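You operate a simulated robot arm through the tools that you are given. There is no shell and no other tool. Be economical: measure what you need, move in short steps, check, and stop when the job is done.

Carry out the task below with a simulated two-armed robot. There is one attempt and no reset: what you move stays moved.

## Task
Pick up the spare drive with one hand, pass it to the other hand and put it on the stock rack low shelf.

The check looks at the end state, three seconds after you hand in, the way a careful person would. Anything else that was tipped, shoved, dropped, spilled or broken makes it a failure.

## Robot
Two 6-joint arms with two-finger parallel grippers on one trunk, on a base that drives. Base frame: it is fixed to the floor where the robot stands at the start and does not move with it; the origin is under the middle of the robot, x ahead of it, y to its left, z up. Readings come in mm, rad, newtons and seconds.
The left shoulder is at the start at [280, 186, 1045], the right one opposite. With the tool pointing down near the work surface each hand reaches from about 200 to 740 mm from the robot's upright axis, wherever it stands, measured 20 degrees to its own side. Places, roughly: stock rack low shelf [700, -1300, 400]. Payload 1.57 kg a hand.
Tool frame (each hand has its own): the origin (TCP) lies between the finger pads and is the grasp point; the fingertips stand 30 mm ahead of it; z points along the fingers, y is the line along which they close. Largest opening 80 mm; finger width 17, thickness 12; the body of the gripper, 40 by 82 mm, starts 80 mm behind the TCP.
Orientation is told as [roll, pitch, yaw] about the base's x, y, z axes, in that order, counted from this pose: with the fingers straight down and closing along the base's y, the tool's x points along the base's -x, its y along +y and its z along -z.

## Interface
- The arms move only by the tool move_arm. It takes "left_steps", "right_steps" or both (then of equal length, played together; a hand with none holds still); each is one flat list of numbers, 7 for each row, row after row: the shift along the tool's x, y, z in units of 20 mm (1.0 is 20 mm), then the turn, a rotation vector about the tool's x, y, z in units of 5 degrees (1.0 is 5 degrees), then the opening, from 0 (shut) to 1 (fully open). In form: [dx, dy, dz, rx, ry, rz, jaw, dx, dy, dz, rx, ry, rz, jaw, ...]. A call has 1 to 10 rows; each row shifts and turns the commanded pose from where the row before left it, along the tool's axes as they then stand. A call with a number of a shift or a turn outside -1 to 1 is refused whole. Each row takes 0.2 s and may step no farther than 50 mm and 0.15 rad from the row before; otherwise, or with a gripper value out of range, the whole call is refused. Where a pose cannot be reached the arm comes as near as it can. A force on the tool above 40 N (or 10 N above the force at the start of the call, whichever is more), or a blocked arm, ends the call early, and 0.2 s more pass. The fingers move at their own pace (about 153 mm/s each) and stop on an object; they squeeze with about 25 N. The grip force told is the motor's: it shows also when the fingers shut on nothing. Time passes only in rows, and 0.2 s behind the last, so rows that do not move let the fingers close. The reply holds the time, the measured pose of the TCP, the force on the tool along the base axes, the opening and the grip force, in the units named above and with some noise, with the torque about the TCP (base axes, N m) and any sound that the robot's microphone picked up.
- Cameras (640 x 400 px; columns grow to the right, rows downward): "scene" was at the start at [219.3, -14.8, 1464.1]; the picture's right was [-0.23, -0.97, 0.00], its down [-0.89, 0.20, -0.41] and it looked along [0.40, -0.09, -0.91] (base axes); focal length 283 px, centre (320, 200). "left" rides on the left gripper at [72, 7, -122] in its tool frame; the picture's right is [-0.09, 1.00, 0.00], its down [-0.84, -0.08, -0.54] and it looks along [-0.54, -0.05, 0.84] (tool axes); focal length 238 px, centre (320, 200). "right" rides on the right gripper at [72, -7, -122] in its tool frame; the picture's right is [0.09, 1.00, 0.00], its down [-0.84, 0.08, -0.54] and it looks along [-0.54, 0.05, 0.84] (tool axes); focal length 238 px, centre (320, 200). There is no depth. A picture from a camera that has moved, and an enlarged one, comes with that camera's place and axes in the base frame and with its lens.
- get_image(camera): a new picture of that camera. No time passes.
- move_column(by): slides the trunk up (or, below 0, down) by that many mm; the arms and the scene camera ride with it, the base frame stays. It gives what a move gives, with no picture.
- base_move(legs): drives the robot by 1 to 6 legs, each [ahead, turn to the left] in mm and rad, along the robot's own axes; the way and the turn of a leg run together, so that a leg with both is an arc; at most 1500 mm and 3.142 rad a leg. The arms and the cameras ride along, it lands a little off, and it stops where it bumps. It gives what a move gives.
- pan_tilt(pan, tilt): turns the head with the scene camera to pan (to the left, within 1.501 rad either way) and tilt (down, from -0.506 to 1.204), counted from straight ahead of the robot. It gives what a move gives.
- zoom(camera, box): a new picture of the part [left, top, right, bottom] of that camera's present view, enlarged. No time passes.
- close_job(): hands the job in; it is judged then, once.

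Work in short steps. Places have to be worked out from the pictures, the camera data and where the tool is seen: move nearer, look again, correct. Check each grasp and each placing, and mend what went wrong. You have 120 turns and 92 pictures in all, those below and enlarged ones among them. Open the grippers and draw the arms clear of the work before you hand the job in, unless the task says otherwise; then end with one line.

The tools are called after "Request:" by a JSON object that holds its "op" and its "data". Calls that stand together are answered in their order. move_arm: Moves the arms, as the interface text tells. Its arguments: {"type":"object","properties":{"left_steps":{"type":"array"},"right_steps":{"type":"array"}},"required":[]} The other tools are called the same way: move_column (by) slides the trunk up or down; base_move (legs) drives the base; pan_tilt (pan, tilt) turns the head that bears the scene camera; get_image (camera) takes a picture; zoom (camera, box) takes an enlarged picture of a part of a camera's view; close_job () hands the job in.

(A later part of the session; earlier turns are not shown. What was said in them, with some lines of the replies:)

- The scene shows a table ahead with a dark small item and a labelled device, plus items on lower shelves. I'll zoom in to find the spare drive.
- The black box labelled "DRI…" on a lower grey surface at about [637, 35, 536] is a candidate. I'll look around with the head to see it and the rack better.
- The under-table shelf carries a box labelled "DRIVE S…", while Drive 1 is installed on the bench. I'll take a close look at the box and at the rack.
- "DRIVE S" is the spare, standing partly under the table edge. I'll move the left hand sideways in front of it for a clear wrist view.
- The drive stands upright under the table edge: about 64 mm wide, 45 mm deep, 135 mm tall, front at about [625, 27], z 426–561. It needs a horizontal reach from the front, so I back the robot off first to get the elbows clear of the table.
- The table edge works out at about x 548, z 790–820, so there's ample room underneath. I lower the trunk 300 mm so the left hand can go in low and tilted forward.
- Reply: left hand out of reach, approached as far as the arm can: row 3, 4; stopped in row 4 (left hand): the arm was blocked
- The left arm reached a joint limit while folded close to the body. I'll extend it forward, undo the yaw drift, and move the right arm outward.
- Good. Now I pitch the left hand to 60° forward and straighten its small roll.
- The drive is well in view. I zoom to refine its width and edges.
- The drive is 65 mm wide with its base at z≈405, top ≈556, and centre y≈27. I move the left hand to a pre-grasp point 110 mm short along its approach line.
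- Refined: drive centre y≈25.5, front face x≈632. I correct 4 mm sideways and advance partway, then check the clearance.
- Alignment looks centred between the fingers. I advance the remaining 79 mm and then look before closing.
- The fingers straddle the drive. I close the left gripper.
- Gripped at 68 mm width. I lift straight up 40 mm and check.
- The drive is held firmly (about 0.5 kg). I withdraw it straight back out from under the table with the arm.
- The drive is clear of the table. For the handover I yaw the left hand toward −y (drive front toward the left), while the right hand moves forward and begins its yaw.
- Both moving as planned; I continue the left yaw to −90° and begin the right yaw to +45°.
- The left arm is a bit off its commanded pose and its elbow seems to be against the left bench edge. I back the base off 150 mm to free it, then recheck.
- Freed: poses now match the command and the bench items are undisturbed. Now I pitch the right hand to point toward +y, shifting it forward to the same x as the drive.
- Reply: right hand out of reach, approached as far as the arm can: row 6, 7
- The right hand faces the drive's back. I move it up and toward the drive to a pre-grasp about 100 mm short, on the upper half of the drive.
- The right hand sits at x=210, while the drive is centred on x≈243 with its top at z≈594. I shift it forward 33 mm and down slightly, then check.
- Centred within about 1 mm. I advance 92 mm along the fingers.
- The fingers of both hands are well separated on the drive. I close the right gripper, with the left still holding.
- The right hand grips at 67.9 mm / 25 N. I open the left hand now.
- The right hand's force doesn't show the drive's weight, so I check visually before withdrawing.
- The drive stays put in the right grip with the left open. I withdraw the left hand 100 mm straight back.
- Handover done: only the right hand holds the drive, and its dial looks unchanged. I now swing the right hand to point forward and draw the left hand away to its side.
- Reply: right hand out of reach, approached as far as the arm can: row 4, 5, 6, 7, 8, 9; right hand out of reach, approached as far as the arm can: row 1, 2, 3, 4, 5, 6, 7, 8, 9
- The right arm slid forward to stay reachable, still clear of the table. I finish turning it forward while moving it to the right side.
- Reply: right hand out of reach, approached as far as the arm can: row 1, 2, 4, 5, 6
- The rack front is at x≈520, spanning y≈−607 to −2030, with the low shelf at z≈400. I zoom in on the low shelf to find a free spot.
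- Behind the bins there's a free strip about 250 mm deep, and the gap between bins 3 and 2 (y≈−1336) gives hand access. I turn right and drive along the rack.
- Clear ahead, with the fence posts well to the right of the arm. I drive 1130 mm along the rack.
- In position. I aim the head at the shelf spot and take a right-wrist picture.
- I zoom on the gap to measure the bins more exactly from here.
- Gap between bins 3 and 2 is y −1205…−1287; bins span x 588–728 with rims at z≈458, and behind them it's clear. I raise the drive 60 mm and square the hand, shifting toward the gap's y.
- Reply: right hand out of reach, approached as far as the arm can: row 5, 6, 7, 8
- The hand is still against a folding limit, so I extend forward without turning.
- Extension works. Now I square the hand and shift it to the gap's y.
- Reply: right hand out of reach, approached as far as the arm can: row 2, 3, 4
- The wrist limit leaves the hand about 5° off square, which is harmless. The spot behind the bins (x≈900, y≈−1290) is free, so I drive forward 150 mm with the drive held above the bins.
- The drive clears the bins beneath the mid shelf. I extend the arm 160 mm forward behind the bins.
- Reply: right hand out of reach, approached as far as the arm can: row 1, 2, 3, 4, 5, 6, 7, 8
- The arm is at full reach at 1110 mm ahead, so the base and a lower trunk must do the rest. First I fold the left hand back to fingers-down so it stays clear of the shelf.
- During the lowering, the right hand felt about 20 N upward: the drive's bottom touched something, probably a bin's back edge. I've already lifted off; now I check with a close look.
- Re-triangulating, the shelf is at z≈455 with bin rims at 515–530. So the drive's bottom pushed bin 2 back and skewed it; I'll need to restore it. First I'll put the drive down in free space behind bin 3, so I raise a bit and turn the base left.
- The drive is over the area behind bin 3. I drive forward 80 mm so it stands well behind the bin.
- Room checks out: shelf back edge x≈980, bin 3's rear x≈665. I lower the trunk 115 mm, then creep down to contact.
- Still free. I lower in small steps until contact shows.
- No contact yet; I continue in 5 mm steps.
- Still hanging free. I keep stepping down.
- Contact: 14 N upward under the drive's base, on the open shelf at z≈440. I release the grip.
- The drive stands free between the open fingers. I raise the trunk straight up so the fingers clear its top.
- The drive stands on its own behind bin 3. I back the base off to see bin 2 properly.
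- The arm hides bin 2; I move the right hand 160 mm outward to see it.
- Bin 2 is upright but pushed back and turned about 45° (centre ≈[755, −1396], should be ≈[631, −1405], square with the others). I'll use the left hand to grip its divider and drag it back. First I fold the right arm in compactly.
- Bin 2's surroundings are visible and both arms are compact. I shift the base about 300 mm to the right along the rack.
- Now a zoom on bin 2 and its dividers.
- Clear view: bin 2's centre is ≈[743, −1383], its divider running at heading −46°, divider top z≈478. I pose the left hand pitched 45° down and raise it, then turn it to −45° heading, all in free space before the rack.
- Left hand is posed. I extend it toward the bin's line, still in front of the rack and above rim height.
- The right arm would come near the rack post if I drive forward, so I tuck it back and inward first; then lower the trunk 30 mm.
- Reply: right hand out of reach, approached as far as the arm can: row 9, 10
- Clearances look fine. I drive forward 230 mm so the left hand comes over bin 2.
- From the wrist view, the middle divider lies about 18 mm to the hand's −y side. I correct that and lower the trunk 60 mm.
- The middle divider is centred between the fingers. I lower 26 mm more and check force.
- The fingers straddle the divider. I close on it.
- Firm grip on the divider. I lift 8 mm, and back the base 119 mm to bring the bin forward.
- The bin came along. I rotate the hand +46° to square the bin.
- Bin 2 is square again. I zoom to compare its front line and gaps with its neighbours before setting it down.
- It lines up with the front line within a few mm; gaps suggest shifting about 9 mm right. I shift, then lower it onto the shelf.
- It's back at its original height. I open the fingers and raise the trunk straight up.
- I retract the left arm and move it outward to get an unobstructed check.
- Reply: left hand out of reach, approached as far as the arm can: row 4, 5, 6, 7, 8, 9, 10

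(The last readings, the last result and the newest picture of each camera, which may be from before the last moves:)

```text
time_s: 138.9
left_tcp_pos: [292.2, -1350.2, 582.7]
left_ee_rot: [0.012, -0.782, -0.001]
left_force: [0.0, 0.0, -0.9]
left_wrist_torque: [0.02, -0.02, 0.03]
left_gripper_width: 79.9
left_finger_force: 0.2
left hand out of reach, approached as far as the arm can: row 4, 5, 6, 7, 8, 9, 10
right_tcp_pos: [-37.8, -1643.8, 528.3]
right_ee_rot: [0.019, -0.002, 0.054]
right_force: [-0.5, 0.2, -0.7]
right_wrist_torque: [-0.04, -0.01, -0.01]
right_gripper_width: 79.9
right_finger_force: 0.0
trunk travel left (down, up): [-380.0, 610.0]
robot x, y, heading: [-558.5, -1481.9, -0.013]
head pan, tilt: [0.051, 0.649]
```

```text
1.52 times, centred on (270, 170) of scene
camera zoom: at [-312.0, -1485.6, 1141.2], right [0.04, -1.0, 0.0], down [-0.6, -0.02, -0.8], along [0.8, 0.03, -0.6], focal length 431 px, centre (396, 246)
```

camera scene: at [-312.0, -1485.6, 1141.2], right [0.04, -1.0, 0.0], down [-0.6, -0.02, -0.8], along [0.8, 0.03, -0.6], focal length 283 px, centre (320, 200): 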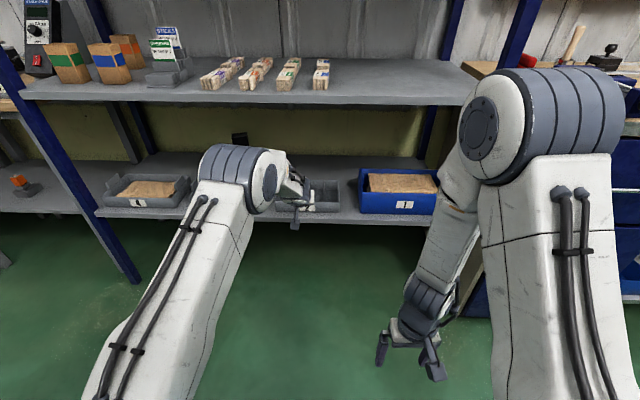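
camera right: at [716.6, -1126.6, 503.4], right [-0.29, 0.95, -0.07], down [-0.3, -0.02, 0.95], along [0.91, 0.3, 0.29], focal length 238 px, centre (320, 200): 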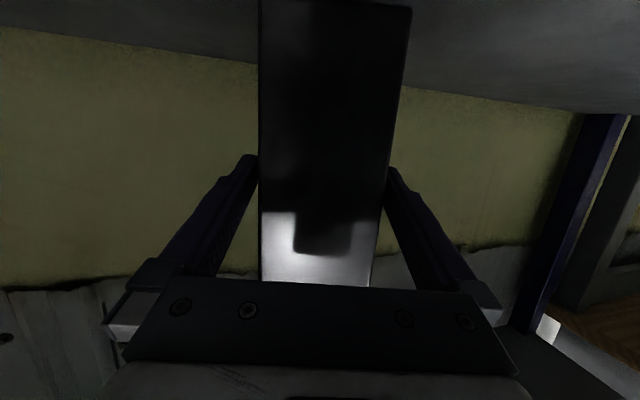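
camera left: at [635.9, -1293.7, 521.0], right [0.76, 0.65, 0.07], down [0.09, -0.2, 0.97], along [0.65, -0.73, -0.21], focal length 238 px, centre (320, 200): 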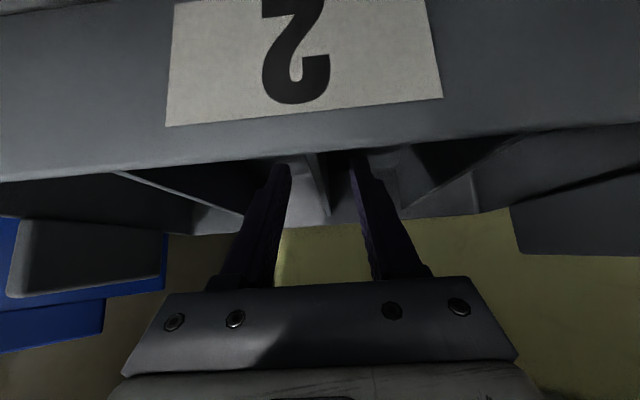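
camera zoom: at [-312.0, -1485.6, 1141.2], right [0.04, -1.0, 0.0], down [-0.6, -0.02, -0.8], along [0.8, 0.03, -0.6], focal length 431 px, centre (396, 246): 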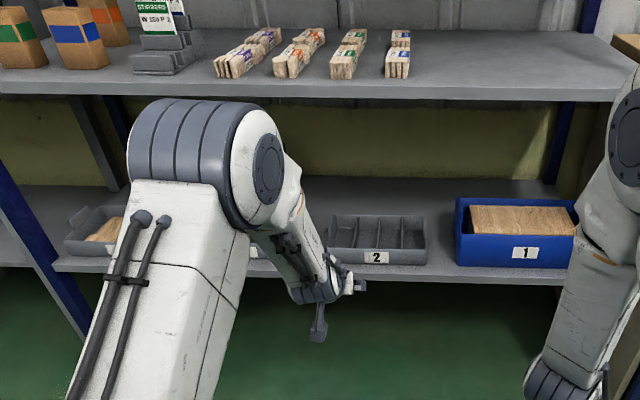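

Bin 2 sits square with label 2 forward. I turn the base right with the head turned left so the arms leave the view of bins 2–4 and the drive.

Request:
{"op": "base_move", "data": {"legs": [[0, -0.7]]}}

Request:
{"op": "pan_tilt", "data": {"pan": 0.85, "tilt": 0.55}}

Request:
{"op": "get_image", "data": {"camera": "scene"}}

```text
time_s: 141.2
left_tcp_pos: [177.3, -1930.8, 582.9]
left_ee_rot: [0.011, -0.784, -0.703]
left_force: [0.0, -0.4, -0.8]
left_wrist_torque: [0.01, 0.0, 0.02]
left_gripper_width: 80.0
left_finger_force: 0.0
right_tcp_pos: [-263.9, -1943.0, 527.6]
right_ee_rot: [0.016, 0.0, -0.647]
right_force: [-0.7, -0.4, -0.4]
right_wrist_torque: [-0.02, 0.02, -0.04]
right_gripper_width: 80.2
right_finger_force: 0.0
trunk travel left (down, up): [-380.0, 610.0]
robot x, y, heading: [-560.7, -1484.4, -0.716]
head pan, tilt: [0.051, 0.649]
```

```text
time_s: 142.3
left_tcp_pos: [176.9, -1930.1, 583.5]
left_ee_rot: [0.012, -0.783, -0.7]
left_force: [0.0, -0.7, -0.6]
left_wrist_torque: [0.0, 0.01, 0.02]
left_gripper_width: 79.7
left_finger_force: 0.0
right_tcp_pos: [-262.4, -1942.5, 528.5]
right_ee_rot: [0.017, -0.001, -0.647]
right_force: [0.0, 0.2, -0.5]
right_wrist_torque: [-0.01, -0.01, -0.02]
right_gripper_width: 80.2
right_finger_force: 0.1
trunk travel left (down, up): [-380.0, 610.0]
robot x, y, heading: [-556.9, -1485.3, -0.716]
head pan, tilt: [0.85, 0.55]
```

```text
11 pictures are left
camera scene: at [-349.2, -1580.1, 1150.0], right [0.13, -0.99, 0.0], down [-0.52, -0.07, -0.85], along [0.85, 0.11, -0.52], focal length 283 px, centre (320, 200)
```

scene: 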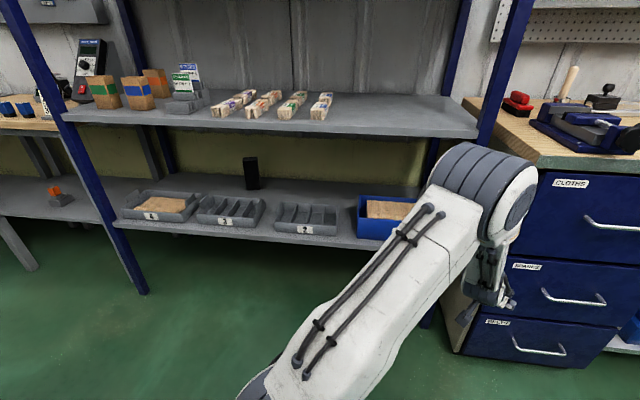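

Request:
{"op": "zoom", "data": {"camera": "scene", "box": [100, 140, 440, 260]}}

```text
1.88 times, centred on (270, 200) of scene
camera zoom: at [-349.2, -1580.1, 1150.0], right [0.13, -0.99, 0.0], down [-0.52, -0.07, -0.85], along [0.85, 0.11, -0.52], focal length 533 px, centre (414, 200)
```

zoom: 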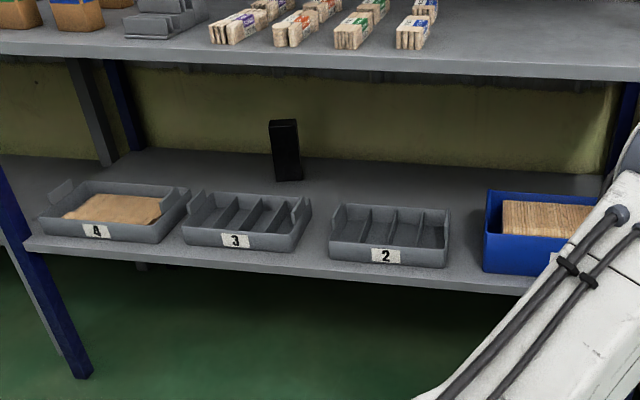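

Everything is in order: the drive stands behind bin 3, and bin 2 is back in line. One close-up to confirm both rest flat.

Request:
{"op": "zoom", "data": {"camera": "scene", "box": [190, 145, 360, 250]}}

```text
3.76 times, centred on (275, 198) of scene
camera zoom: at [-349.2, -1580.1, 1150.0], right [0.13, -0.99, 0.0], down [-0.52, -0.07, -0.85], along [0.85, 0.11, -0.52], focal length 1065 px, centre (489, 209)
```

zoom: 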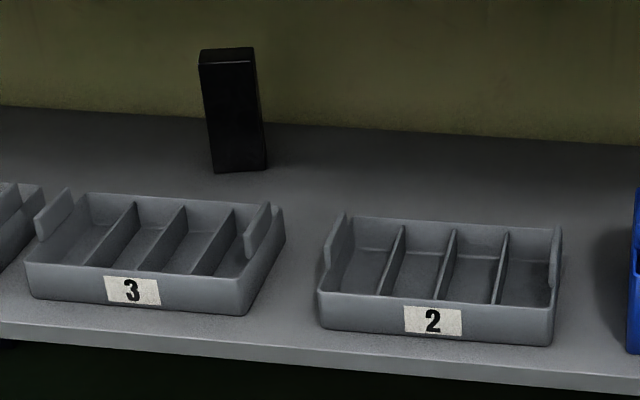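

The drive stands upright and flat on the low shelf, and bin 2 is back in line with its neighbours. Both grippers are open and the arms are clear, so I hand in.

Request:
{"op": "close_job", "data": {}}

```text
The job is handed in.
```

The spare drive (DRIVE S) went from the left hand to the right and now stands upright on the stock rack low shelf, behind bin 3. On the way in it pushed bin 2 back and skewed it about 45°, so I set the bin back in line by eye, within a few mm; the left elbow also leaned on the left bench edge before the handover, and its items looked unchanged.
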